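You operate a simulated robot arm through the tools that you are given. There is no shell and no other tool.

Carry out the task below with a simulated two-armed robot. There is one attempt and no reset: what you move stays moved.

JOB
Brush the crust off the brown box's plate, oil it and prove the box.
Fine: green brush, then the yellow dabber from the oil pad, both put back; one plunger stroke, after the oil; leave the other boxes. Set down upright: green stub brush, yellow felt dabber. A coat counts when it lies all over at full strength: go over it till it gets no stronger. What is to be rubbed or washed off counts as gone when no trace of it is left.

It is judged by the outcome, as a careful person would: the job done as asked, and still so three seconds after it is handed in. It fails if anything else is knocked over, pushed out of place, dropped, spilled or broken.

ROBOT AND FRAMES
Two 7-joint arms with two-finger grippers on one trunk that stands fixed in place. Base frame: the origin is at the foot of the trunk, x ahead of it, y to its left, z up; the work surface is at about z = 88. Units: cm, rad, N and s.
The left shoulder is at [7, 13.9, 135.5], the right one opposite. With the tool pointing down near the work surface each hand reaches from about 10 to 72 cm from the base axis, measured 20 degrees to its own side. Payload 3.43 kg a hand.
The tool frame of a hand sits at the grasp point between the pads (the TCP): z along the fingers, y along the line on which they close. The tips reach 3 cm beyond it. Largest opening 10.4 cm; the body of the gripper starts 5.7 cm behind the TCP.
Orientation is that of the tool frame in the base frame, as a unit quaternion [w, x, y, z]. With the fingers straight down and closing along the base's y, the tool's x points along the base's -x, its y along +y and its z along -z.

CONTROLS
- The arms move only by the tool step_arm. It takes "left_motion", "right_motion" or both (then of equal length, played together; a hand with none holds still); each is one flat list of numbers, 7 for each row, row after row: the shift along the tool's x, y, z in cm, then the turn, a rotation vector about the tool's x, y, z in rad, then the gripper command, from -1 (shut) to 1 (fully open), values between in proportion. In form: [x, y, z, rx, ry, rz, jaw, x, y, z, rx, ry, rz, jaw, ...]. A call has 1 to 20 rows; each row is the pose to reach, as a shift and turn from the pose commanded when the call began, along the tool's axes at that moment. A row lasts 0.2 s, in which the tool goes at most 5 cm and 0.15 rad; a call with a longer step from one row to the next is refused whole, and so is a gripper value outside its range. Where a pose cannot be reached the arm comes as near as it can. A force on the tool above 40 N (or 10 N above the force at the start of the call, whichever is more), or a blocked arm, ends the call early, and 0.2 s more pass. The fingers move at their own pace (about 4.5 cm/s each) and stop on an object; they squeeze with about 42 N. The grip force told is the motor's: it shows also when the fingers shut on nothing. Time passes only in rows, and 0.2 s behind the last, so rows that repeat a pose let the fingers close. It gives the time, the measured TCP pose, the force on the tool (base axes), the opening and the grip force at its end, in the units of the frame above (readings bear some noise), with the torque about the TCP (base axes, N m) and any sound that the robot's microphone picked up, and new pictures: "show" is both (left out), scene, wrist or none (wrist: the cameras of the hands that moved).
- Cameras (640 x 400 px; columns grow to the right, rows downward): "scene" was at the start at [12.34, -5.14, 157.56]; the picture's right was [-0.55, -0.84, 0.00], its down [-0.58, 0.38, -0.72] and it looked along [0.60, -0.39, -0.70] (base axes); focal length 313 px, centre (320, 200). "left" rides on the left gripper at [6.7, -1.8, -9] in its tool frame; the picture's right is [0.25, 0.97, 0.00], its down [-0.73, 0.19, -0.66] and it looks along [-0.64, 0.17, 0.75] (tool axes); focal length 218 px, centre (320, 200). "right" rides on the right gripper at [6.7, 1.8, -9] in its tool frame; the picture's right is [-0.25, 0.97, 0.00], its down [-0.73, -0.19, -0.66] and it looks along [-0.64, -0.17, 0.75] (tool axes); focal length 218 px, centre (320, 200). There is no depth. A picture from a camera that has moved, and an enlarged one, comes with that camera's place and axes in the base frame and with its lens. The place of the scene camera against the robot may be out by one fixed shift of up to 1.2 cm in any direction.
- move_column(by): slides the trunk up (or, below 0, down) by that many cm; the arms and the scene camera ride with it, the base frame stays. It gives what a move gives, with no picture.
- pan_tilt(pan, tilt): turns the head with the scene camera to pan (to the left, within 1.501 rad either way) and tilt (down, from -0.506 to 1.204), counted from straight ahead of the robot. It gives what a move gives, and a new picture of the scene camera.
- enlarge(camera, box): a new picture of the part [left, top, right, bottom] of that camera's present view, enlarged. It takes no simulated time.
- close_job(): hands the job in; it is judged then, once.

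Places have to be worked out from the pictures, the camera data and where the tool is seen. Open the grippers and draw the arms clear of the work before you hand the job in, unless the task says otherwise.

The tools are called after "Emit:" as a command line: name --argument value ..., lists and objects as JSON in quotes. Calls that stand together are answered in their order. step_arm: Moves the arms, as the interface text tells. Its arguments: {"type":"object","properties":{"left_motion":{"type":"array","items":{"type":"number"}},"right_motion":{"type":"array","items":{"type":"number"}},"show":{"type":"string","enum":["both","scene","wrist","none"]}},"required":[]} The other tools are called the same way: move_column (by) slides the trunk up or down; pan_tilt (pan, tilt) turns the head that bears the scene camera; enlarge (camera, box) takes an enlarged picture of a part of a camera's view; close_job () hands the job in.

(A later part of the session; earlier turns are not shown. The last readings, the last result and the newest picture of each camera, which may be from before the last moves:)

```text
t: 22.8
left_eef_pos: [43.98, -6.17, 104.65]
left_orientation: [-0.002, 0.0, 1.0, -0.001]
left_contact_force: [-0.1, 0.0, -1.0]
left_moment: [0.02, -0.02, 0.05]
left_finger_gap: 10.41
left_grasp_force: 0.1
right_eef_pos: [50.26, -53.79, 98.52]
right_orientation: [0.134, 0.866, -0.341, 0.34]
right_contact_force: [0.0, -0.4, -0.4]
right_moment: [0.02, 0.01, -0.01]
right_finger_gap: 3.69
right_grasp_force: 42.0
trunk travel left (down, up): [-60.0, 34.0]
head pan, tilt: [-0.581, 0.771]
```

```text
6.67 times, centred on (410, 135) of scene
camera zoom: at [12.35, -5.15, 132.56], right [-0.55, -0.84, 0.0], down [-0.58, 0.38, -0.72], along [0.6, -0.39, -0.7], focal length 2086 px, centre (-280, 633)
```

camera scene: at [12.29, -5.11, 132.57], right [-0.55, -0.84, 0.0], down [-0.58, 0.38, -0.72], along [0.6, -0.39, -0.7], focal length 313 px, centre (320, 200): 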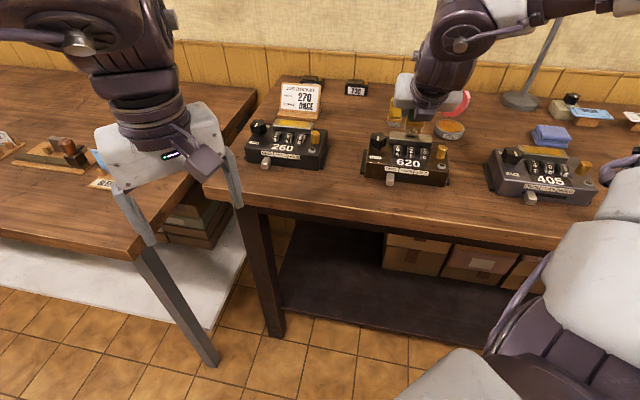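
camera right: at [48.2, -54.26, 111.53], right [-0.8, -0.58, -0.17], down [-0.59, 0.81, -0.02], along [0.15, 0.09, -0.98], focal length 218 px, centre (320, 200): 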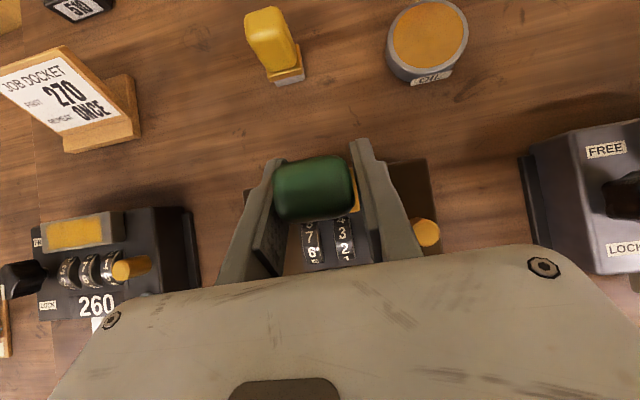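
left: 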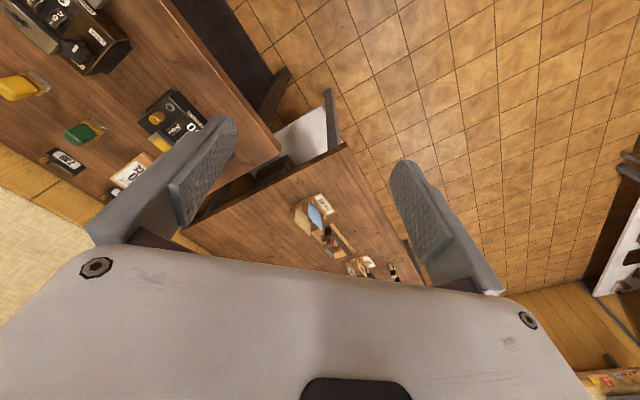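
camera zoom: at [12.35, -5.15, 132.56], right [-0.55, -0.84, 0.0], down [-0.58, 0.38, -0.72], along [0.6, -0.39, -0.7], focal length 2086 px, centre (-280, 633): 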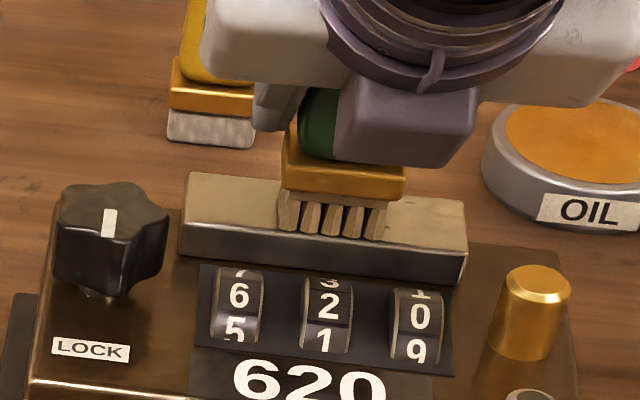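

The bristles look close to the front edge of the plate in this view, with still no contact. I shift outward 0.5 cm and lower another 0.2 cm.

Emit:
step_arm --right_motion '[0.365, 0.02, 0.34, 0, 0, 0, -1, 0.3, 0.02, 0.413, 0, 0, 0, -1, 0.23, 0.02, 0.486, 0, 0, 0, -1, 0.23, 0.02, 0.486, 0, 0, 0, -1]' --show "none"

Emit:
enlarge --camera "scene" --box '[375, 105, 445, 165]'

```text
t: 23.8
left_eef_pos: [44.0, -6.07, 104.74]
left_orientation: [0.0, 0.0, 1.0, -0.001]
left_contact_force: [0.1, 0.0, -0.5]
left_moment: [0.0, -0.01, -0.03]
left_finger_gap: 10.4
left_grasp_force: 0.1
right_eef_pos: [50.53, -54.14, 98.58]
right_orientation: [0.135, 0.865, -0.341, 0.342]
right_contact_force: [0.3, -1.4, 8.5]
right_moment: [-0.04, 0.11, 0.0]
right_finger_gap: 3.73
right_grasp_force: 41.5
trunk travel left (down, up): [-60.0, 34.0]
head pan, tilt: [-0.581, 0.771]
```

```text
6.67 times, centred on (410, 135) of scene
camera zoom: at [12.24, -5.05, 132.59], right [-0.55, -0.84, 0.0], down [-0.58, 0.38, -0.72], along [0.6, -0.39, -0.7], focal length 2086 px, centre (-280, 633)
```

zoom: 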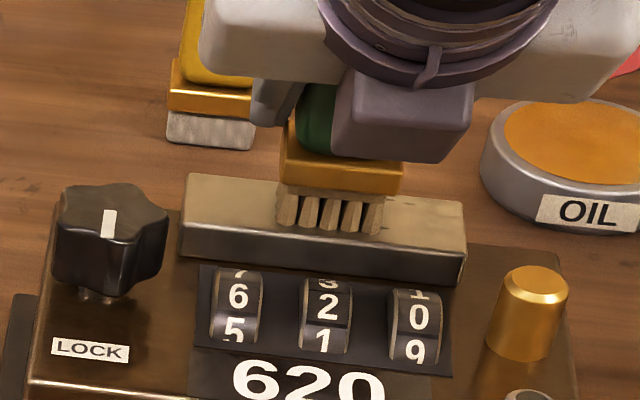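

Contact is confirmed: 8.5 N at TCP z≈98.6, with the brush centred on the plate. I now scrub back and forth over the plate's area, mostly along its long axis.

Emit:
step_arm --right_motion '[0.047, -1.398, 0.043, 0, 0, 0, -1, 0.091, -2.696, 0.083, 0, 0, 0, -1, -0.282, -1.418, -0.263, 0, 0, 0, -1, -0.472, -0.129, -0.44, 0, 0, 0, -1, -0.515, 1.169, -0.48, 0, 0, 0, -1, -0.559, 2.467, -0.52, 0, 0, 0, -1, -0.194, 2.49, -0.179, 0, 0, 0, -1, 0.289, 1.219, 0.269, 0, 0, 0, -1, 0.332, -0.079, 0.309, 0, 0, 0, -1, 0.376, -1.378, 0.35, 0, 0, 0, -1, 0.42, -2.676, 0.39, 0, 0, 0, -1, 0.01, -1.4, 0.009, 0, 0, 0, -1, -0.033, -0.102, -0.031, 0, 0, 0, -1, -0.077, 1.196, -0.071, 0, 0, 0, -1, -0.121, 2.495, -0.111, 0, 0, 0, -1, -0.515, 1.169, -0.48, 0, 0, 0, -1, -0.472, -0.129, -0.44, 0, 0, 0, -1, -0.428, -1.428, -0.4, 0, 0, 0, -1, 0.01, -1.4, 0.009, 0, 0, 0, -1, 0, 0, 0, 0, 0, 0, -1]' --show "wrist"

Emit:
enlarge --camera "scene" --box '[375, 105, 445, 165]'

```text
t: 28.0
left_eef_pos: [44.01, -6.17, 104.74]
left_orientation: [0.0, 0.0, 1.0, 0.0]
left_contact_force: [0.9, -0.2, 0.6]
left_moment: [0.02, 0.0, -0.01]
left_finger_gap: 10.4
left_grasp_force: 0.1
right_eef_pos: [50.58, -54.26, 98.52]
right_orientation: [0.134, 0.866, -0.341, 0.34]
right_contact_force: [1.0, 1.2, 1.4]
right_moment: [-0.01, -0.06, 0.02]
right_finger_gap: 3.66
right_grasp_force: 42.0
trunk travel left (down, up): [-60.0, 34.0]
head pan, tilt: [-0.581, 0.771]
camera right: at [48.45, -54.75, 109.59], right [-0.79, -0.58, -0.17], down [-0.59, 0.81, -0.02], along [0.15, 0.09, -0.98], focal length 218 px, centre (320, 200)
```

right: 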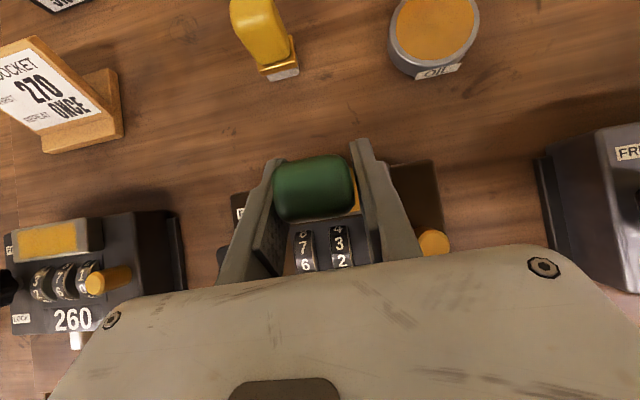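

```text
6.67 times, centred on (410, 135) of scene
camera zoom: at [12.26, -5.16, 132.56], right [-0.55, -0.84, 0.0], down [-0.58, 0.38, -0.72], along [0.6, -0.39, -0.7], focal length 2086 px, centre (-280, 633)
```

zoom: 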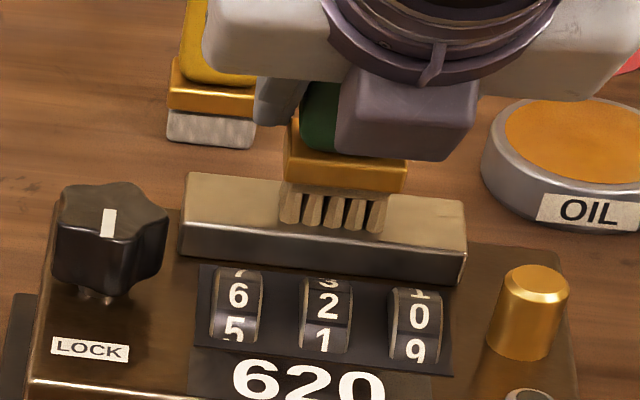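

The marks seem to be gone near the brush. I lift and draw back to inspect the plate with both cameras.

Emit:
step_arm --right_motion '[2.73, 0, -2.92, 0, 0, 0, -1, 4.09, 0, -4.39, 0, 0, 0, -1, 1.9, 0, -6.43, 0, 0, 0, -1, -0.3, 0, -8.47, 0, 0, 0, -1, -2.49, 0, -10.52, 0, 0, 0, -1, -2.49, 0, -10.52, 0, 0, 0, -1]' --show "wrist"

Emit:
enlarge --camera "right" --box '[220, 60, 420, 185]'

Emit:
enlarge --camera "scene" --box '[375, 105, 445, 165]'

```text
t: 29.4
left_eef_pos: [44.07, -6.14, 104.62]
left_orientation: [-0.001, 0.0, 1.0, -0.001]
left_contact_force: [0.6, -0.1, -0.3]
left_moment: [0.01, -0.01, -0.01]
left_finger_gap: 10.4
left_grasp_force: 0.1
right_eef_pos: [44.19, -48.13, 104.24]
right_orientation: [0.134, 0.866, -0.341, 0.34]
right_contact_force: [0.6, -0.4, -1.1]
right_moment: [-0.04, 0.0, -0.05]
right_finger_gap: 3.71
right_grasp_force: 42.0
trunk travel left (down, up): [-60.0, 34.0]
head pan, tilt: [-0.581, 0.771]
camera right: at [42.14, -48.64, 115.34], right [-0.8, -0.58, -0.17], down [-0.59, 0.81, -0.02], along [0.15, 0.09, -0.98], focal length 218 px, centre (320, 200)
```

right: 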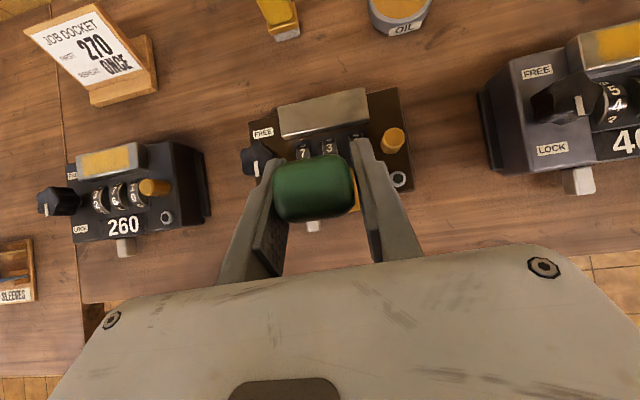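

```text
3.20 times, centred on (320, 122) of right
camera zoom: at [42.14, -48.64, 115.34], right [-0.8, -0.58, -0.17], down [-0.59, 0.81, -0.02], along [0.15, 0.09, -0.98], focal length 698 px, centre (320, 448)
```

zoom: 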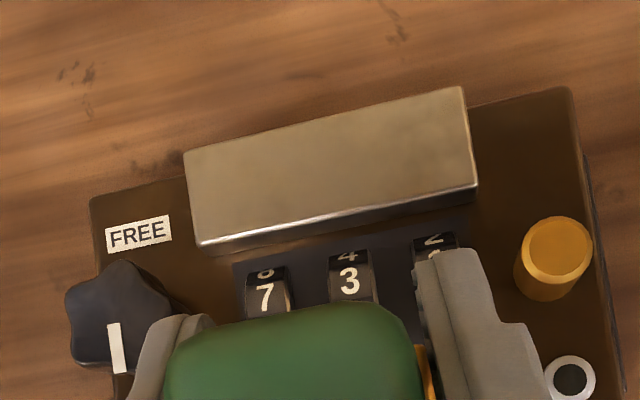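

```text
6.67 times, centred on (410, 135) of scene
camera zoom: at [12.37, -5.2, 132.55], right [-0.55, -0.84, 0.0], down [-0.58, 0.38, -0.72], along [0.6, -0.39, -0.7], focal length 2086 px, centre (-280, 633)
```

zoom: 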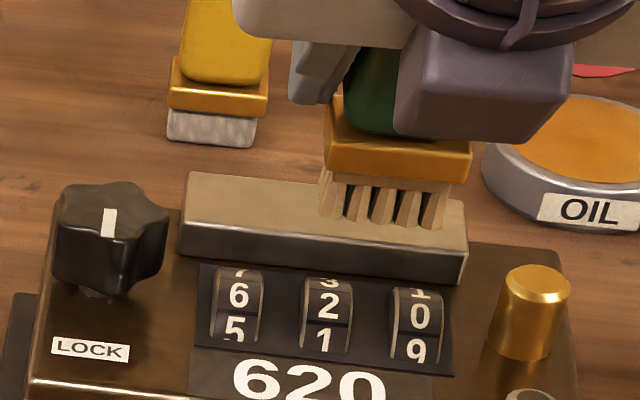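

The plate looks clean. I zoom right in to look for any faint trace left over.

Emit:
enlarge --camera "right" --box '[270, 80, 380, 145]'

Emit:
enlarge --camera "right" --box '[65, 130, 165, 190]'

```text
5.82 times, centred on (325, 112) of right
camera zoom: at [42.14, -48.64, 115.34], right [-0.8, -0.58, -0.17], down [-0.59, 0.81, -0.02], along [0.15, 0.09, -0.98], focal length 1270 px, centre (291, 709)
```

zoom: 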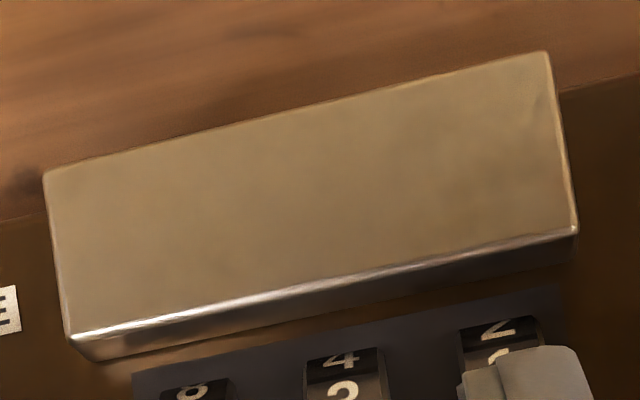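

```text
6.40 times, centred on (115, 160) of right
camera zoom: at [42.14, -48.64, 115.34], right [-0.8, -0.58, -0.17], down [-0.59, 0.81, -0.02], along [0.15, 0.09, -0.98], focal length 1397 px, centre (1632, 456)
```

zoom: 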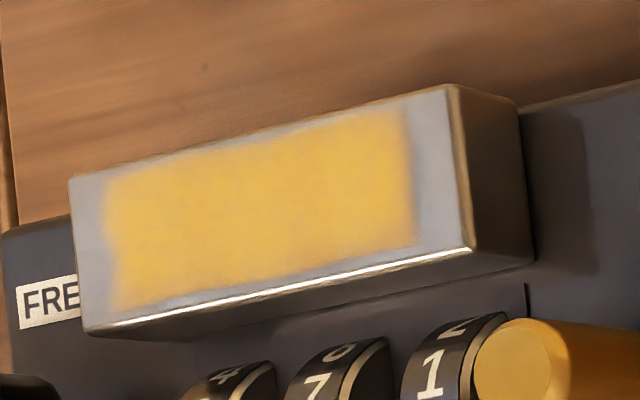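

It looks clean, but to be sure nothing faint remains I make a second full pass over the plate, including the ends and both long edges.

Emit:
step_arm --right_motion '[2.2, 0, 2.04, 0, 0, 0, -1, 4.39, 0, 4.09, 0, 0, 0, -1, 6.58, 0, 6.13, 0, 0, 0, -1, 4.53, 0, 8.32, 0, 0, 0, -1, 3.03, 0, 9.93, 0, 0, 0, -1, 2.69, 0, 10.3, 0, 0, 0, -1, 2.42, 0, 10.59, 0, 0, 0, -1, 2.32, -1.51, 10.5, 0, 0, 0, -1, 2.375, -3.005, 10.547, 0, 0, 0, -1, 1.886, -1.534, 10.091, 0, 0, 0, -1, 1.836, -0.036, 10.045, 0, 0, 0, -1, 1.786, 1.462, 9.999, 0, 0, 0, -1, 1.745, 2.66, 9.962, 0, 0, 0, -1, 2.183, 2.687, 10.371, 0, 0, 0, -1, 2.589, 1.512, 10.748, 0, 0, 0, -1, 2.639, 0.014, 10.794, 0, 0, 0, -1, 2.689, -1.484, 10.84, 0, 0, 0, -1, 2.73, -2.682, 10.877, 0, 0, 0, -1, 2.32, -1.51, 10.5, 0, 0, 0, -1, 2.274, -0.009, 10.454, 0, 0, 0, -1]' --show "none"

Emit:
enlarge --camera "scene" --box '[375, 105, 445, 165]'

```text
t: 33.6
left_eef_pos: [43.84, -6.09, 104.79]
left_orientation: [0.0, 0.0, 1.0, -0.001]
left_contact_force: [0.6, -0.4, -0.1]
left_moment: [0.02, 0.02, 0.02]
left_finger_gap: 10.4
left_grasp_force: 0.1
right_eef_pos: [50.55, -53.9, 98.45]
right_orientation: [0.134, 0.866, -0.341, 0.341]
right_contact_force: [0.5, 3.4, 11.4]
right_moment: [0.06, -0.04, 0.03]
right_finger_gap: 3.7
right_grasp_force: 42.3
trunk travel left (down, up): [-60.0, 34.0]
head pan, tilt: [-0.581, 0.771]
```

```text
6.67 times, centred on (410, 135) of scene
camera zoom: at [12.15, -5.04, 132.58], right [-0.55, -0.84, 0.0], down [-0.58, 0.38, -0.72], along [0.6, -0.39, -0.7], focal length 2086 px, centre (-280, 633)
```

zoom: 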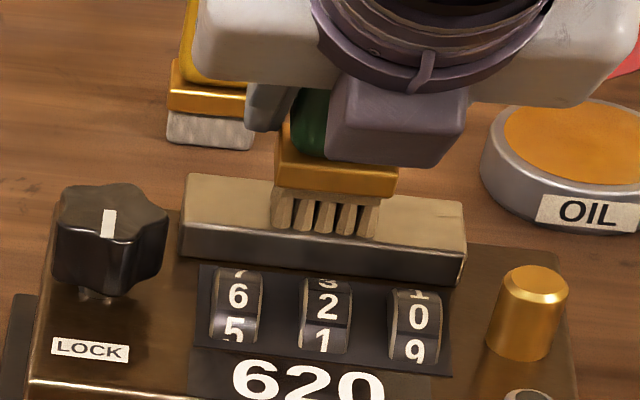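

The second pass ran with about 11 N of contact. I lift and draw back to inspect again.

Emit:
step_arm --right_motion '[2.73, 0, -2.92, 0, 0, 0, -1, 4.09, 0, -4.39, 0, 0, 0, -1, 1.9, 0, -6.43, 0, 0, 0, -1, -0.3, 0, -8.47, 0, 0, 0, -1, -2.49, 0, -10.52, 0, 0, 0, -1, -2.49, 0, -10.52, 0, 0, 0, -1]' --show "none"

Emit:
enlarge --camera "right" --box '[240, 70, 420, 180]'

Emit:
enlarge --camera "right" --box '[270, 80, 380, 145]'

```text
t: 35.0
left_eef_pos: [43.98, -6.24, 104.79]
left_orientation: [-0.001, -0.001, 1.0, -0.001]
left_contact_force: [0.4, -0.7, 0.2]
left_moment: [0.04, -0.03, 0.01]
left_finger_gap: 10.41
left_grasp_force: 0.0
right_eef_pos: [43.92, -47.73, 104.19]
right_orientation: [0.134, 0.866, -0.342, 0.339]
right_contact_force: [0.3, -0.4, -0.9]
right_moment: [0.0, -0.03, 0.01]
right_finger_gap: 3.68
right_grasp_force: 42.3
trunk travel left (down, up): [-60.0, 34.0]
head pan, tilt: [-0.581, 0.771]
```

```text
3.56 times, centred on (330, 125) of right
camera zoom: at [41.92, -48.19, 115.26], right [-0.8, -0.58, -0.17], down [-0.59, 0.81, -0.02], along [0.15, 0.09, -0.98], focal length 776 px, centre (284, 467)
```

zoom: 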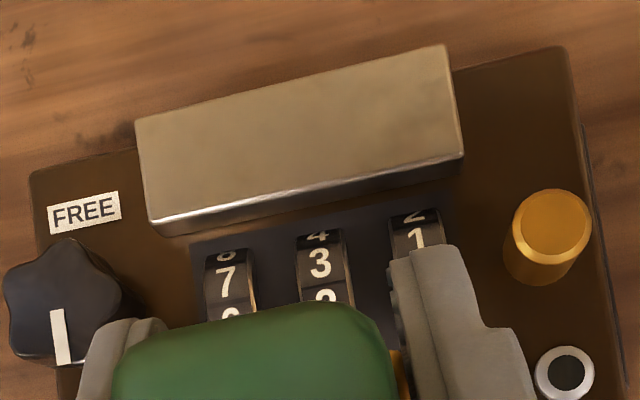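

```text
5.82 times, centred on (325, 112) of right
camera zoom: at [41.92, -48.19, 115.26], right [-0.8, -0.58, -0.17], down [-0.59, 0.81, -0.02], along [0.15, 0.09, -0.98], focal length 1270 px, centre (291, 709)
```

zoom: 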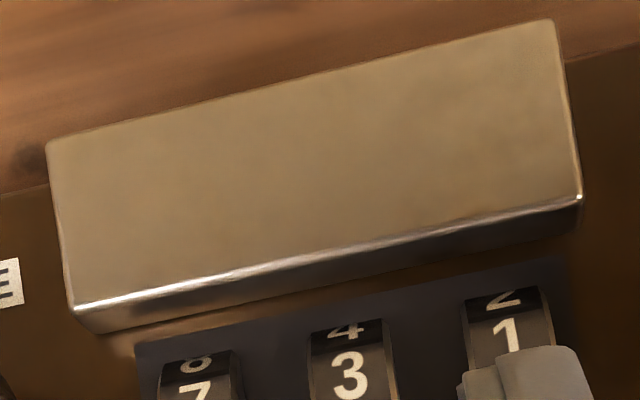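

The plate is clean. I carry the green brush back over its original spot and lower to about 2.4 cm above its standing height.

Emit:
step_arm --right_motion '[2.5, -1.95, 2.33, 0, 0, 0, -1, 5.01, -3.91, 4.67, 0, 0, 0, -1, 7.51, -5.86, 7.0, 0, 0, 0, -1, 10.01, -7.82, 9.33, 0, 0, 0, -1, 12.51, -9.77, 11.66, 0, 0, 0, -1, 15.02, -11.73, 14.0, 0, 0, 0, -1, 17.52, -13.68, 16.33, 0, 0, 0, -1, 15.47, -13.68, 18.52, 0, 0, 0, -1, 13.43, -13.68, 20.72, 0, 0, 0, -1, 11.38, -13.68, 22.91, 0, 0, 0, -1, 11.38, -13.68, 22.91, 0, 0, 0, -1]' --show "both"

Emit:
enlarge --camera "scene" --box '[300, 80, 420, 155]'

```text
t: 37.4
left_eef_pos: [43.93, -6.2, 104.78]
left_orientation: [0.0, 0.0, 1.0, -0.001]
left_contact_force: [-0.2, -0.3, 0.1]
left_moment: [0.03, -0.01, 0.0]
left_finger_gap: 10.4
left_grasp_force: 0.0
right_eef_pos: [70.65, -54.17, 95.16]
right_orientation: [0.134, 0.866, -0.341, 0.341]
right_contact_force: [0.3, -0.3, -0.2]
right_moment: [-0.01, -0.01, 0.01]
right_finger_gap: 3.71
right_grasp_force: 42.0
trunk travel left (down, up): [-60.0, 34.0]
head pan, tilt: [-0.581, 0.771]
camera scene: at [12.26, -5.11, 132.57], right [-0.55, -0.84, 0.0], down [-0.58, 0.38, -0.72], along [0.6, -0.39, -0.7], focal length 313 px, centre (320, 200)
camera right: at [68.62, -54.69, 106.16], right [-0.8, -0.58, -0.17], down [-0.59, 0.81, -0.02], along [0.15, 0.09, -0.98], focal length 218 px, centre (320, 200)
```

scene: 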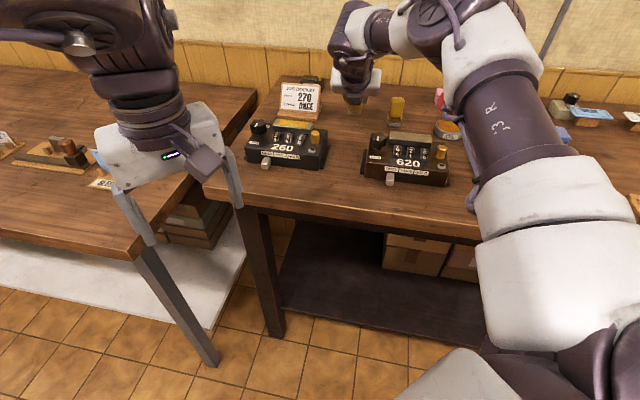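
right: 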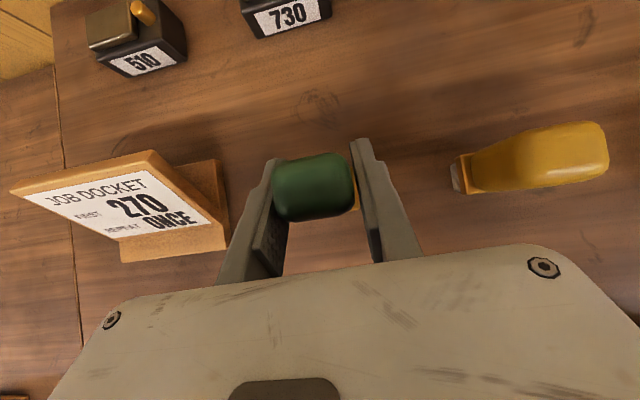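

```text
5.33 times, centred on (360, 118) of scene
camera zoom: at [12.26, -5.11, 132.57], right [-0.55, -0.84, 0.0], down [-0.58, 0.38, -0.72], along [0.6, -0.39, -0.7], focal length 1669 px, centre (107, 640)
```

zoom: 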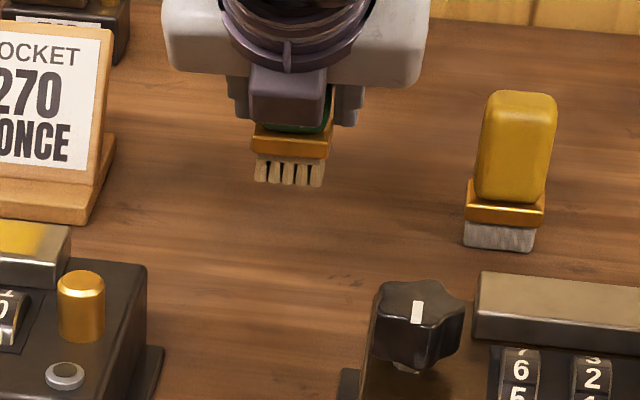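

The brush is about 2.3 cm above its old spot and still upright. I lower it gently until it touches the table.

Emit:
step_arm --right_motion '[-0.68, 0, 0.73, 0, 0, 0, -1, -1.16, 0, 1.24, 0, 0, 0, -1, -1.43, 0, 1.54, 0, 0, 0, -1, -1.53, 0, 1.65, 0, 0, 0, -1, -1.53, 0, 1.65, 0, 0, 0, -1]' --show "none"

Emit:
enlarge --camera "scene" --box '[300, 80, 420, 155]'

```text
t: 38.6
left_eef_pos: [43.87, -6.11, 104.77]
left_orientation: [-0.001, 0.0, 1.0, -0.001]
left_contact_force: [0.1, 0.2, -1.1]
left_moment: [0.01, -0.04, -0.01]
left_finger_gap: 10.4
left_grasp_force: 0.1
right_eef_pos: [70.83, -54.39, 92.94]
right_orientation: [0.134, 0.866, -0.341, 0.34]
right_contact_force: [0.0, 0.5, -1.5]
right_moment: [-0.01, 0.01, -0.02]
right_finger_gap: 3.71
right_grasp_force: 42.3
trunk travel left (down, up): [-60.0, 34.0]
head pan, tilt: [-0.581, 0.771]
```

```text
5.33 times, centred on (360, 118) of scene
camera zoom: at [12.35, -5.14, 132.56], right [-0.55, -0.84, 0.0], down [-0.58, 0.38, -0.72], along [0.6, -0.39, -0.7], focal length 1669 px, centre (107, 640)
```

zoom: 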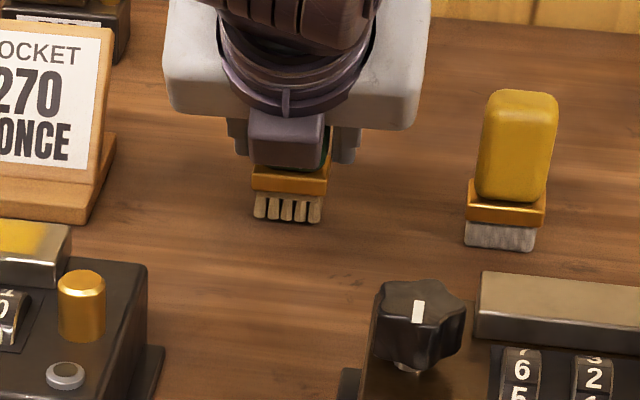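

It's about 0.4 cm off from the original footprint and just above the table. I correct that and lower the last bit.

Emit:
step_arm --right_motion '[-0.24, -0.23, -0.22, 0, 0, 0, -1, -0.31, -0.23, -0.147, 0, 0, 0, -1, -0.376, -0.23, -0.074, 0, 0, 0, -1, -0.376, -0.23, -0.074, 0, 0, 0, -1]' --show "none"

Emit:
enlarge --camera "scene" --box '[300, 80, 420, 155]'

```text
t: 39.6
left_eef_pos: [43.98, -6.12, 104.67]
left_orientation: [-0.001, 0.0, 1.0, -0.001]
left_contact_force: [0.1, 0.3, 0.0]
left_moment: [0.01, -0.01, 0.0]
left_finger_gap: 10.41
left_grasp_force: 0.1
right_eef_pos: [70.65, -53.7, 92.88]
right_orientation: [0.134, 0.866, -0.341, 0.34]
right_contact_force: [-0.3, -0.2, -0.6]
right_moment: [0.0, 0.03, 0.02]
right_finger_gap: 3.71
right_grasp_force: 41.9
trunk travel left (down, up): [-60.0, 34.0]
head pan, tilt: [-0.581, 0.771]
```

```text
5.33 times, centred on (360, 118) of scene
camera zoom: at [12.36, -5.14, 132.56], right [-0.55, -0.84, 0.0], down [-0.58, 0.38, -0.72], along [0.6, -0.39, -0.7], focal length 1669 px, centre (107, 640)
```

zoom: 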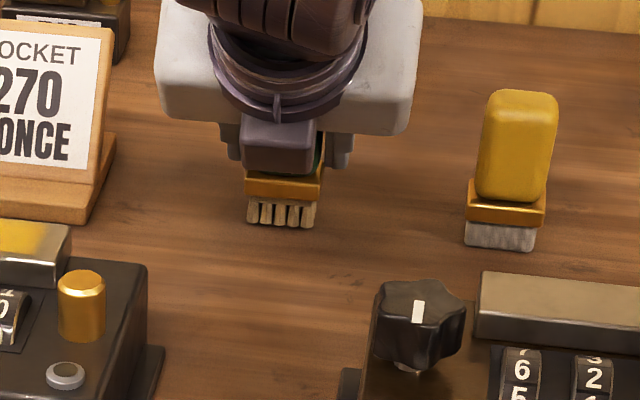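

The position now matches the original. I lower in small steps until contact force shows.

Emit:
step_arm --right_motion '[-0.05, 0, 0.055, 0, 0, 0, -1, -0.102, 0, 0.11, 0, 0, 0, -1, -0.102, 0, 0.11, 0, 0, 0, -1]' --show "none"

```text
t: 40.4
left_eef_pos: [43.96, -6.1, 104.74]
left_orientation: [-0.001, 0.0, 1.0, 0.0]
left_contact_force: [-0.4, 0.3, 1.2]
left_moment: [0.0, 0.01, -0.02]
left_finger_gap: 10.4
left_grasp_force: 0.1
right_eef_pos: [70.63, -53.72, 92.74]
right_orientation: [0.134, 0.866, -0.341, 0.34]
right_contact_force: [-0.3, -0.5, -0.8]
right_moment: [-0.01, -0.01, 0.04]
right_finger_gap: 3.68
right_grasp_force: 41.9
trunk travel left (down, up): [-60.0, 34.0]
head pan, tilt: [-0.581, 0.771]
```

There is no contact yet, so the brush probably slid up slightly in the grip. I lower a little more.

Emit:
step_arm --right_motion '[-0.05, 0, 0.055, 0, 0, 0, -1, -0.102, 0, 0.11, 0, 0, 0, -1, -0.102, 0, 0.11, 0, 0, 0, -1]' --show "none"

Emit:
enlarge --camera "scene" --box '[300, 80, 420, 155]'

```text
t: 41.2
left_eef_pos: [43.99, -6.11, 104.83]
left_orientation: [-0.002, 0.0, 1.0, -0.001]
left_contact_force: [0.1, 0.3, 0.6]
left_moment: [0.03, 0.01, -0.02]
left_finger_gap: 10.39
left_grasp_force: 0.0
right_eef_pos: [70.65, -53.86, 92.66]
right_orientation: [0.134, 0.866, -0.341, 0.341]
right_contact_force: [0.3, -0.4, 2.9]
right_moment: [-0.04, 0.0, -0.03]
right_finger_gap: 3.72
right_grasp_force: 42.1
trunk travel left (down, up): [-60.0, 34.0]
head pan, tilt: [-0.581, 0.771]
```

```text
5.33 times, centred on (360, 118) of scene
camera zoom: at [12.32, -5.1, 132.57], right [-0.55, -0.84, 0.0], down [-0.58, 0.38, -0.72], along [0.6, -0.39, -0.7], focal length 1669 px, centre (107, 640)
```

zoom: 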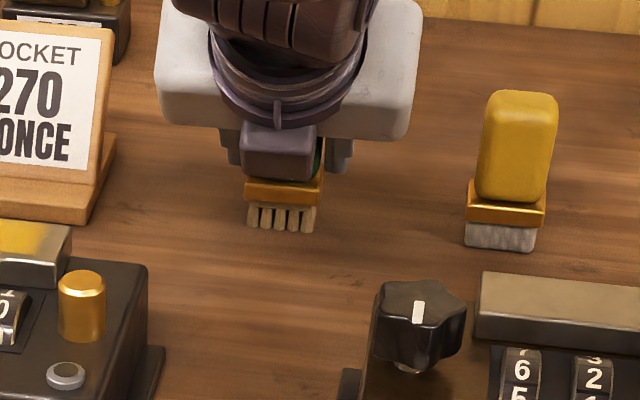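

Contact at 2.9 N: the brush stands on the table. I open to a 7 cm gap and check that it stays upright.

Emit:
step_arm --right_motion '[0, 0, 0, 0, 0, 0, -0.2, 0, 0, 0, 0, 0, 0, 0, 0, 0, 0, 0, 0, 0, 0.35, 0, 0, 0, 0, 0, 0, 0.35, 0, 0, 0, 0, 0, 0, 0.35, 0, 0, 0, 0, 0, 0, 0.35]' --show "wrist"

Emit:
enlarge --camera "scene" --box '[300, 80, 420, 155]'

```text
t: 42.6
left_eef_pos: [44.01, -6.1, 104.72]
left_orientation: [-0.001, 0.0, 1.0, -0.001]
left_contact_force: [-0.6, 0.1, -0.8]
left_moment: [0.03, 0.02, 0.02]
left_finger_gap: 10.39
left_grasp_force: 0.1
right_eef_pos: [70.58, -53.86, 92.68]
right_orientation: [0.134, 0.866, -0.341, 0.34]
right_contact_force: [0.6, 0.0, -0.8]
right_moment: [-0.01, 0.0, -0.02]
right_finger_gap: 7.02
right_grasp_force: 0.1
trunk travel left (down, up): [-60.0, 34.0]
head pan, tilt: [-0.581, 0.771]
camera right: at [68.58, -54.34, 103.65], right [-0.8, -0.58, -0.17], down [-0.59, 0.81, -0.02], along [0.15, 0.09, -0.98], focal length 218 px, centre (320, 200)
```

right: 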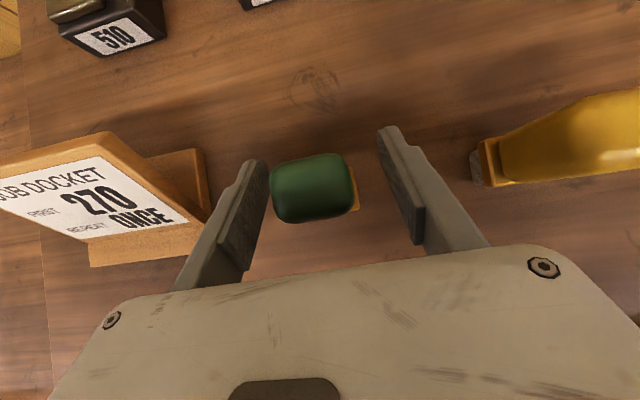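

```text
5.33 times, centred on (360, 118) of scene
camera zoom: at [12.35, -5.14, 132.56], right [-0.55, -0.84, 0.0], down [-0.58, 0.38, -0.72], along [0.6, -0.39, -0.7], focal length 1669 px, centre (107, 640)
```

zoom: 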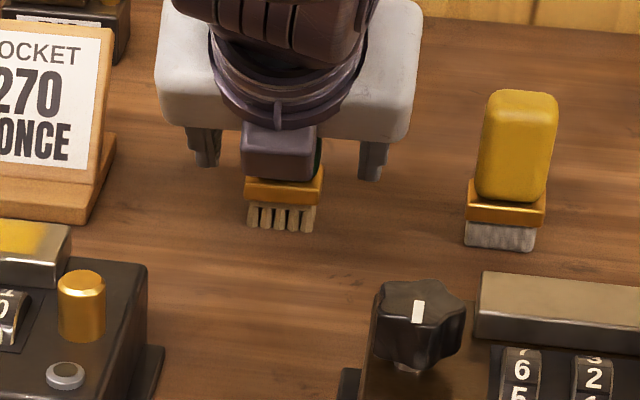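

The brush stands upright and free. I back out along the tool axis, then shift sideways to a pre-grasp position in front of the yellow dabber (estimated at about (62.8, -61.8)).

Emit:
step_arm --right_motion '[0, 0, -2, 0, 0, 0, 0.35, 0, 0, -5, 0, 0, 0, 0.35, 0, 0, -8, 0, 0, 0, 0.35, 0, 0, -10, 0, 0, 0, 0.35, -0.08, 3.72, -10.08, 0, 0, 0, 0.35, -0.16, 7.44, -10.15, 0, 0, 0, 0.35, -0.25, 11.17, -10.23, 0, 0, 0, 0.35, -0.25, 11.17, -10.23, 0, 0, 0, 0.35]' --show "both"

Emit:
enlarge --camera "right" --box '[180, 60, 540, 285]'

Emit:
enlarge --camera "scene" --box '[300, 80, 480, 192]'

```text
t: 44.4
left_eef_pos: [44.0, -6.02, 104.66]
left_orientation: [-0.001, 0.0, 1.0, -0.001]
left_contact_force: [-1.0, 1.0, 0.2]
left_moment: [0.0, 0.01, 0.01]
left_finger_gap: 10.4
left_grasp_force: 0.0
right_eef_pos: [57.88, -57.24, 99.81]
right_orientation: [0.135, 0.866, -0.34, 0.34]
right_contact_force: [0.4, 1.3, 0.0]
right_moment: [0.01, -0.02, -0.02]
right_finger_gap: 7.01
right_grasp_force: 0.0
trunk travel left (down, up): [-60.0, 34.0]
head pan, tilt: [-0.581, 0.771]
camera scene: at [12.43, -5.08, 132.55], right [-0.55, -0.84, 0.0], down [-0.58, 0.38, -0.72], along [0.6, -0.39, -0.7], focal length 313 px, centre (320, 200)
camera right: at [55.83, -57.67, 110.9], right [-0.8, -0.58, -0.17], down [-0.59, 0.81, -0.02], along [0.15, 0.09, -0.99], focal length 218 px, centre (320, 200)
```

scene: 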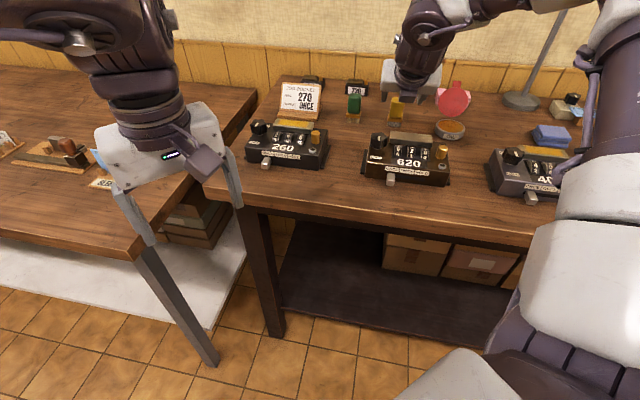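
right: 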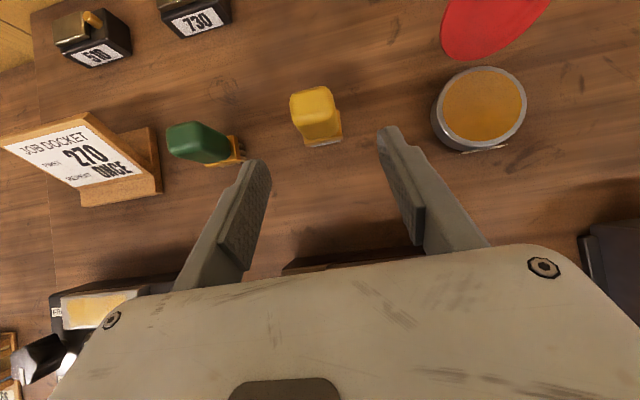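

```text
1.78 times, centred on (360, 172) of right
camera zoom: at [55.83, -57.67, 110.9], right [-0.8, -0.58, -0.17], down [-0.59, 0.81, -0.02], along [0.15, 0.09, -0.99], focal length 388 px, centre (249, 249)
```

zoom: 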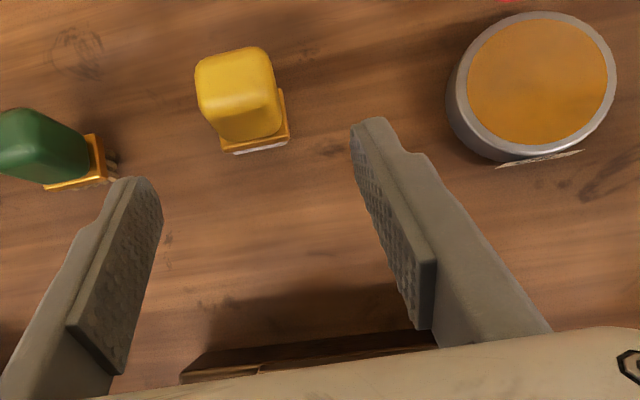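

```text
3.56 times, centred on (390, 136) of scene
camera zoom: at [12.43, -5.08, 132.55], right [-0.55, -0.84, 0.0], down [-0.58, 0.38, -0.72], along [0.6, -0.39, -0.7], focal length 1113 px, centre (71, 428)
```

zoom: 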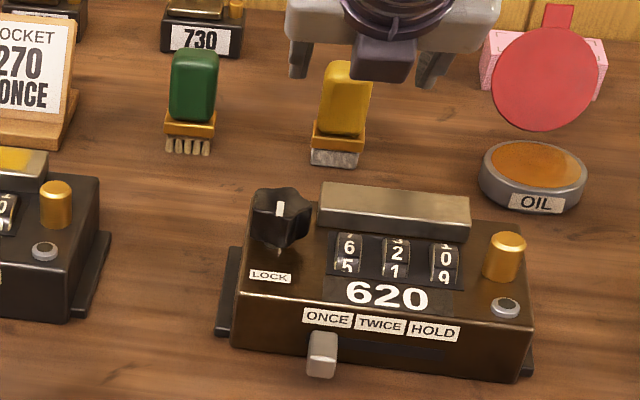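

The view is almost identical to the one before the brush grasp, so the same 9.8 cm advance should centre the dabber. I advance and look before closing.

Emit:
step_arm --right_motion '[0, 0.02, 3.3, 0, 0, 0, 0.35, 0, 0.03, 6.6, 0, 0, 0, 0.35, 0, 0.03, 9.0, 0, 0, 0, 0.35, 0, 0.03, 9.75, 0, 0, 0, 0.35, 0, 0.03, 9.75, 0, 0, 0, 0.35]' --show "none"

Emit:
enlarge --camera "right" --box '[180, 60, 540, 285]'

Emit:
enlarge --camera "scene" --box '[340, 80, 460, 155]'

```text
t: 45.6
left_eef_pos: [44.03, -6.03, 104.65]
left_orientation: [-0.001, 0.0, 1.0, -0.001]
left_contact_force: [-0.1, 1.4, -0.1]
left_moment: [-0.02, -0.02, -0.02]
left_finger_gap: 10.41
left_grasp_force: 0.1
right_eef_pos: [62.73, -61.68, 92.51]
right_orientation: [0.135, 0.866, -0.342, 0.34]
right_contact_force: [0.1, 0.0, 0.3]
right_moment: [0.0, 0.0, 0.0]
right_finger_gap: 7.01
right_grasp_force: 0.1
trunk travel left (down, up): [-60.0, 34.0]
head pan, tilt: [-0.581, 0.771]
```

```text
1.78 times, centred on (360, 172) of right
camera zoom: at [60.57, -62.21, 103.62], right [-0.8, -0.58, -0.17], down [-0.59, 0.81, -0.02], along [0.15, 0.09, -0.98], focal length 388 px, centre (249, 249)
```

zoom: 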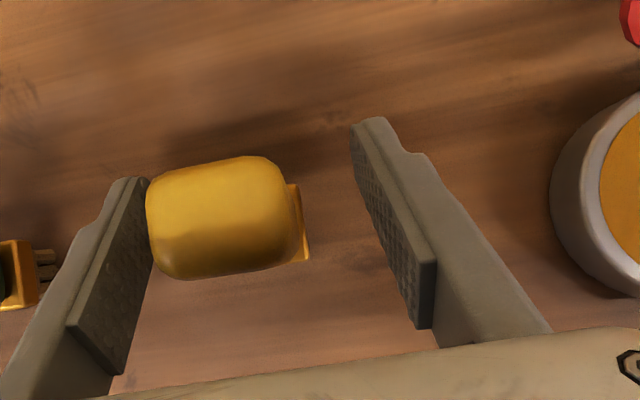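

```text
5.33 times, centred on (400, 118) of scene
camera zoom: at [12.33, -5.12, 132.56], right [-0.55, -0.84, 0.0], down [-0.58, 0.38, -0.72], along [0.6, -0.39, -0.7], focal length 1669 px, centre (-107, 640)
```

zoom: 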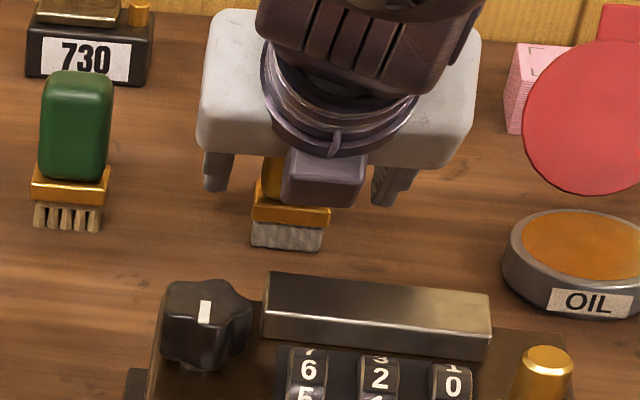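

The dabber sits about 0.25 cm left of the finger centre. I correct that and close on it.

Emit:
step_arm --right_motion '[0, -0.25, 0, 0, 0, 0, 0.35, 0, -0.25, 0, 0, 0, 0, 0, 0, -0.25, 0, 0, 0, 0, -1, 0, -0.25, 0, 0, 0, 0, -1, 0, -0.25, 0, 0, 0, 0, -1, 0, -0.25, 0, 0, 0, 0, -1]' --show "none"

Emit:
enlarge --camera "right" --box '[180, 60, 540, 285]'

Emit:
enlarge --camera "scene" --box '[340, 80, 460, 155]'

```text
t: 47.0
left_eef_pos: [44.0, -6.19, 104.7]
left_orientation: [-0.002, 0.0, 1.0, -0.001]
left_contact_force: [-0.2, -0.5, -0.4]
left_moment: [0.01, -0.01, -0.01]
left_finger_gap: 10.41
left_grasp_force: 0.1
right_eef_pos: [62.78, -61.6, 92.54]
right_orientation: [0.134, 0.866, -0.341, 0.34]
right_contact_force: [-0.3, 0.1, -0.5]
right_moment: [0.0, -0.01, 0.02]
right_finger_gap: 3.71
right_grasp_force: 41.7
trunk travel left (down, up): [-60.0, 34.0]
head pan, tilt: [-0.581, 0.771]
```

```text
1.78 times, centred on (360, 172) of right
camera zoom: at [60.7, -61.97, 103.63], right [-0.8, -0.58, -0.17], down [-0.59, 0.81, -0.02], along [0.15, 0.09, -0.98], focal length 388 px, centre (249, 249)
```

zoom: 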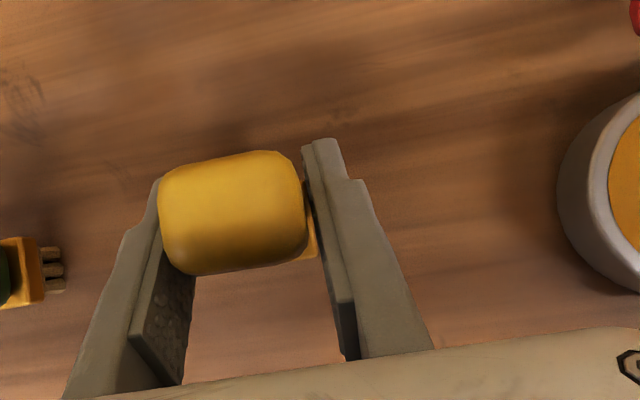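

```text
5.33 times, centred on (400, 118) of scene
camera zoom: at [12.35, -5.15, 132.56], right [-0.55, -0.84, 0.0], down [-0.58, 0.38, -0.72], along [0.6, -0.39, -0.7], focal length 1669 px, centre (-107, 640)
```

zoom: 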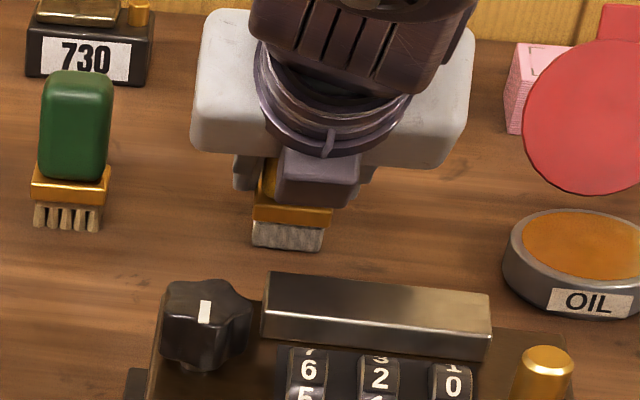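

The dabber is gripped (gap 3.7). I lift it 10 cm and move to just short of the oil pad, to view the pad and the red disc behind it.

Emit:
step_arm --right_motion '[2.73, 0, -2.92, 0, 0, 0, -1, 5.45, 0, -5.85, 0, 0, 0, -1, 6.82, 0, -7.31, 0, 0, 0, -1, 5.44, 3.49, -8.59, 0, 0, 0, -1, 4.07, 6.97, -9.88, 0, 0, 0, -1, 2.69, 10.46, -11.16, 0, 0, 0, -1, 1.31, 13.94, -12.44, 0, 0, 0, -1, 1.31, 13.94, -12.44, 0, 0, 0, -1]' --show "both"

Emit:
enlarge --camera "right" --box '[180, 20, 480, 207]'

Emit:
enlarge --camera "scene" --box '[380, 70, 500, 160]'

```text
t: 48.8
left_eef_pos: [44.01, -5.98, 104.55]
left_orientation: [-0.001, 0.001, 1.0, -0.001]
left_contact_force: [0.6, 0.0, -1.1]
left_moment: [-0.01, 0.0, 0.01]
left_finger_gap: 10.41
left_grasp_force: 0.0
right_eef_pos: [47.8, -66.42, 102.49]
right_orientation: [0.134, 0.866, -0.34, 0.341]
right_contact_force: [1.0, -0.2, -1.3]
right_moment: [-0.02, 0.01, 0.02]
right_finger_gap: 3.69
right_grasp_force: 42.5
trunk travel left (down, up): [-60.0, 34.0]
head pan, tilt: [-0.581, 0.771]
camera scene: at [12.5, -5.07, 132.54], right [-0.55, -0.84, 0.0], down [-0.58, 0.38, -0.72], along [0.6, -0.39, -0.7], focal length 313 px, centre (320, 200)
camera right: at [45.78, -66.99, 113.57], right [-0.8, -0.58, -0.17], down [-0.59, 0.81, -0.02], along [0.15, 0.09, -0.99], focal length 218 px, centre (320, 200)
```

scene: 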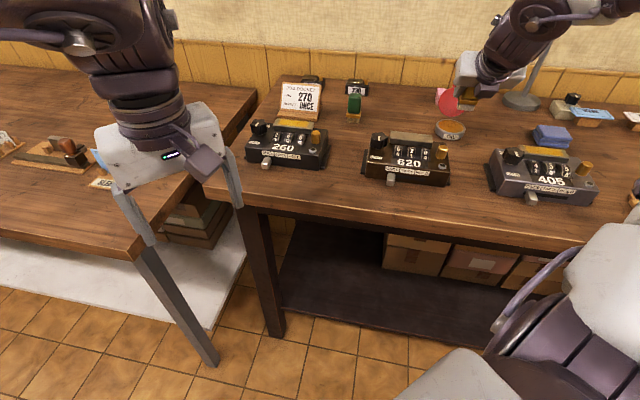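
right: 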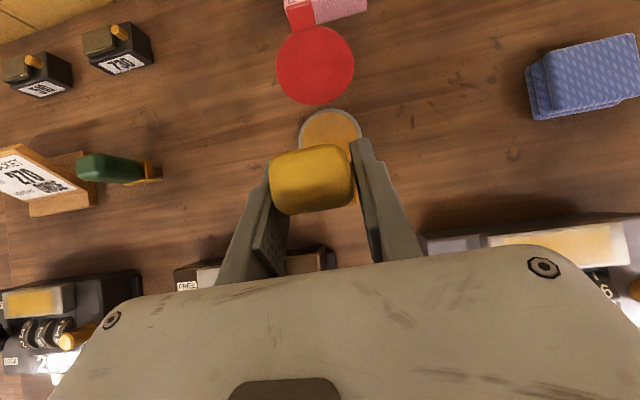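

```text
2.13 times, centred on (330, 114) of right
camera zoom: at [45.78, -66.99, 113.57], right [-0.8, -0.58, -0.17], down [-0.59, 0.81, -0.02], along [0.15, 0.09, -0.99], focal length 466 px, centre (299, 384)
```

zoom: 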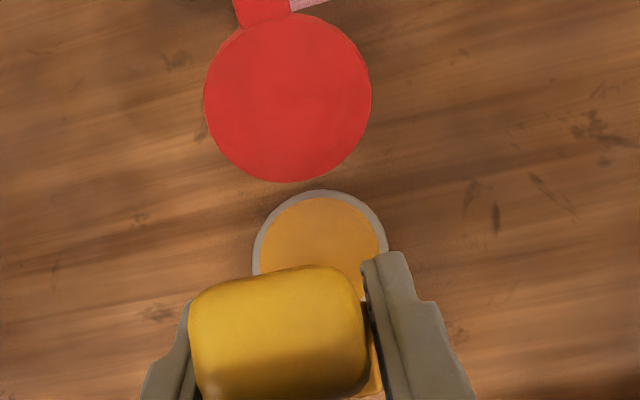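

```text
4.44 times, centred on (440, 115) of scene
camera zoom: at [12.5, -5.07, 132.54], right [-0.55, -0.84, 0.0], down [-0.58, 0.38, -0.72], along [0.6, -0.39, -0.7], focal length 1391 px, centre (-213, 578)
```

zoom: 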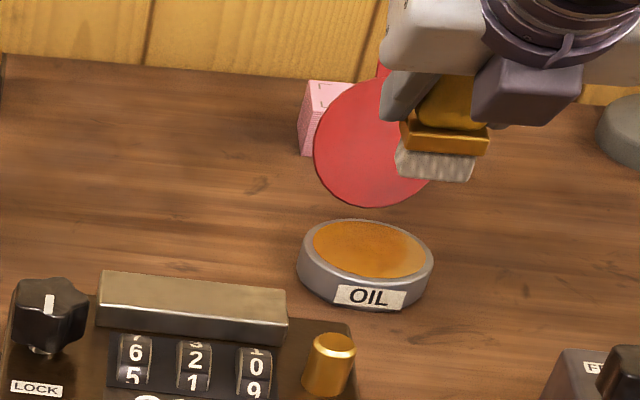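

The oil tin's centre works out to about (52.1, -70.6), with its top near z 90. The red disc leaning behind it starts about 5 cm further out, which clears my fingertips. I move above the pad, dabber bottom about 1.5 cm above the oil.

Emit:
step_arm --right_motion '[2.116, 0.03, 1.972, 0, 0, 0, -1, 4.232, 0.06, 3.944, 0, 0, 0, -1, 2.187, 0.06, 6.138, 0, 0, 0, -1, 0.482, 0.06, 7.966, 0, 0, 0, -1, -0.2, 0.06, 8.7, 0, 0, 0, -1, -0.2, 0.06, 8.7, 0, 0, 0, -1]' --show "wrist"

Emit:
enlarge --camera "scene" --box '[400, 80, 500, 155]'

```text
t: 50.2
left_eef_pos: [43.98, -6.09, 104.75]
left_orientation: [-0.001, 0.0, 1.0, -0.001]
left_contact_force: [0.5, 1.2, 0.2]
left_moment: [0.0, -0.05, -0.01]
left_finger_gap: 10.41
left_grasp_force: 0.0
right_eef_pos: [52.14, -70.48, 96.33]
right_orientation: [0.134, 0.866, -0.342, 0.339]
right_contact_force: [0.3, -0.4, -0.4]
right_moment: [-0.03, 0.01, -0.02]
right_finger_gap: 3.72
right_grasp_force: 41.8
trunk travel left (down, up): [-60.0, 34.0]
head pan, tilt: [-0.581, 0.771]
camera right: at [50.04, -71.05, 107.43], right [-0.8, -0.58, -0.17], down [-0.59, 0.81, -0.02], along [0.15, 0.09, -0.98], focal length 218 px, centre (320, 200)
```

right: 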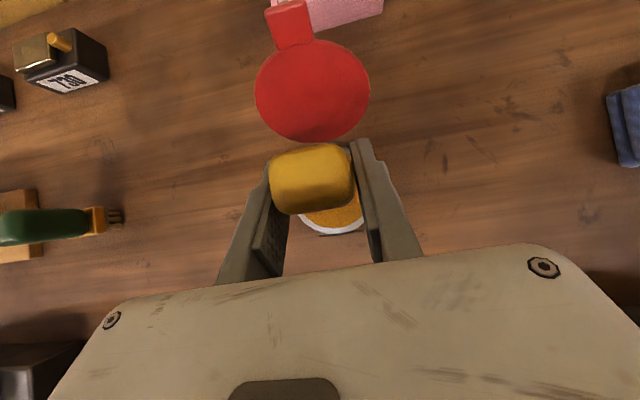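

```text
5.33 times, centred on (450, 118) of scene
camera zoom: at [12.32, -5.15, 132.56], right [-0.55, -0.84, 0.0], down [-0.58, 0.38, -0.72], along [0.6, -0.39, -0.7], focal length 1669 px, centre (-373, 640)
```

zoom: 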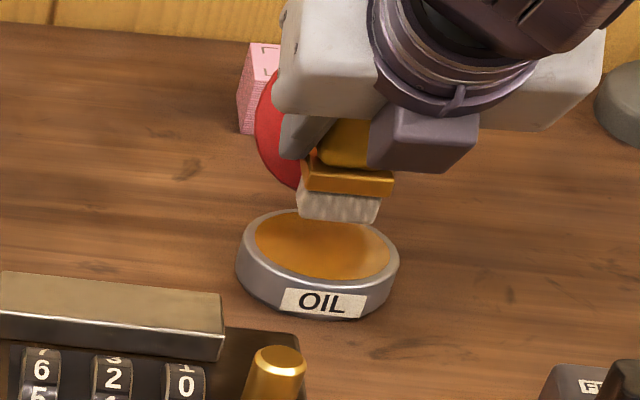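

The wrist and scene views agree that the dabber is centred over the pad. I lower toward contact.

Emit:
step_arm --right_motion '[-0.48, 0, 0.51, 0, 0, 0, -1, -0.82, 0, 0.88, 0, 0, 0, -1, -1.02, 0, 1.1, 0, 0, 0, -1, -1.02, 0, 1.1, 0, 0, 0, -1]' --show "none"

Emit:
enlarge --camera "scene" --box '[400, 80, 500, 155]'

```text
t: 51.2
left_eef_pos: [44.0, -6.08, 104.67]
left_orientation: [-0.001, 0.0, 1.0, -0.001]
left_contact_force: [0.2, -0.4, -0.4]
left_moment: [-0.03, 0.0, 0.02]
left_finger_gap: 10.41
left_grasp_force: 0.0
right_eef_pos: [52.0, -70.42, 94.63]
right_orientation: [0.134, 0.866, -0.342, 0.34]
right_contact_force: [0.3, -0.1, -1.2]
right_moment: [-0.01, -0.03, 0.0]
right_finger_gap: 3.71
right_grasp_force: 42.4
trunk travel left (down, up): [-60.0, 34.0]
head pan, tilt: [-0.581, 0.771]
```

```text
5.33 times, centred on (450, 118) of scene
camera zoom: at [12.34, -5.15, 132.56], right [-0.55, -0.84, 0.0], down [-0.58, 0.38, -0.72], along [0.6, -0.39, -0.7], focal length 1669 px, centre (-373, 640)
```

zoom: 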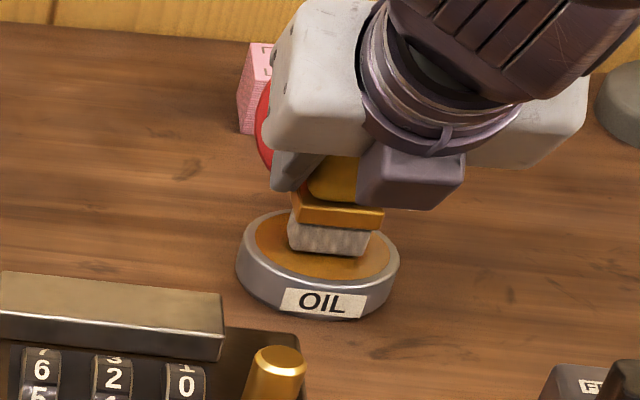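

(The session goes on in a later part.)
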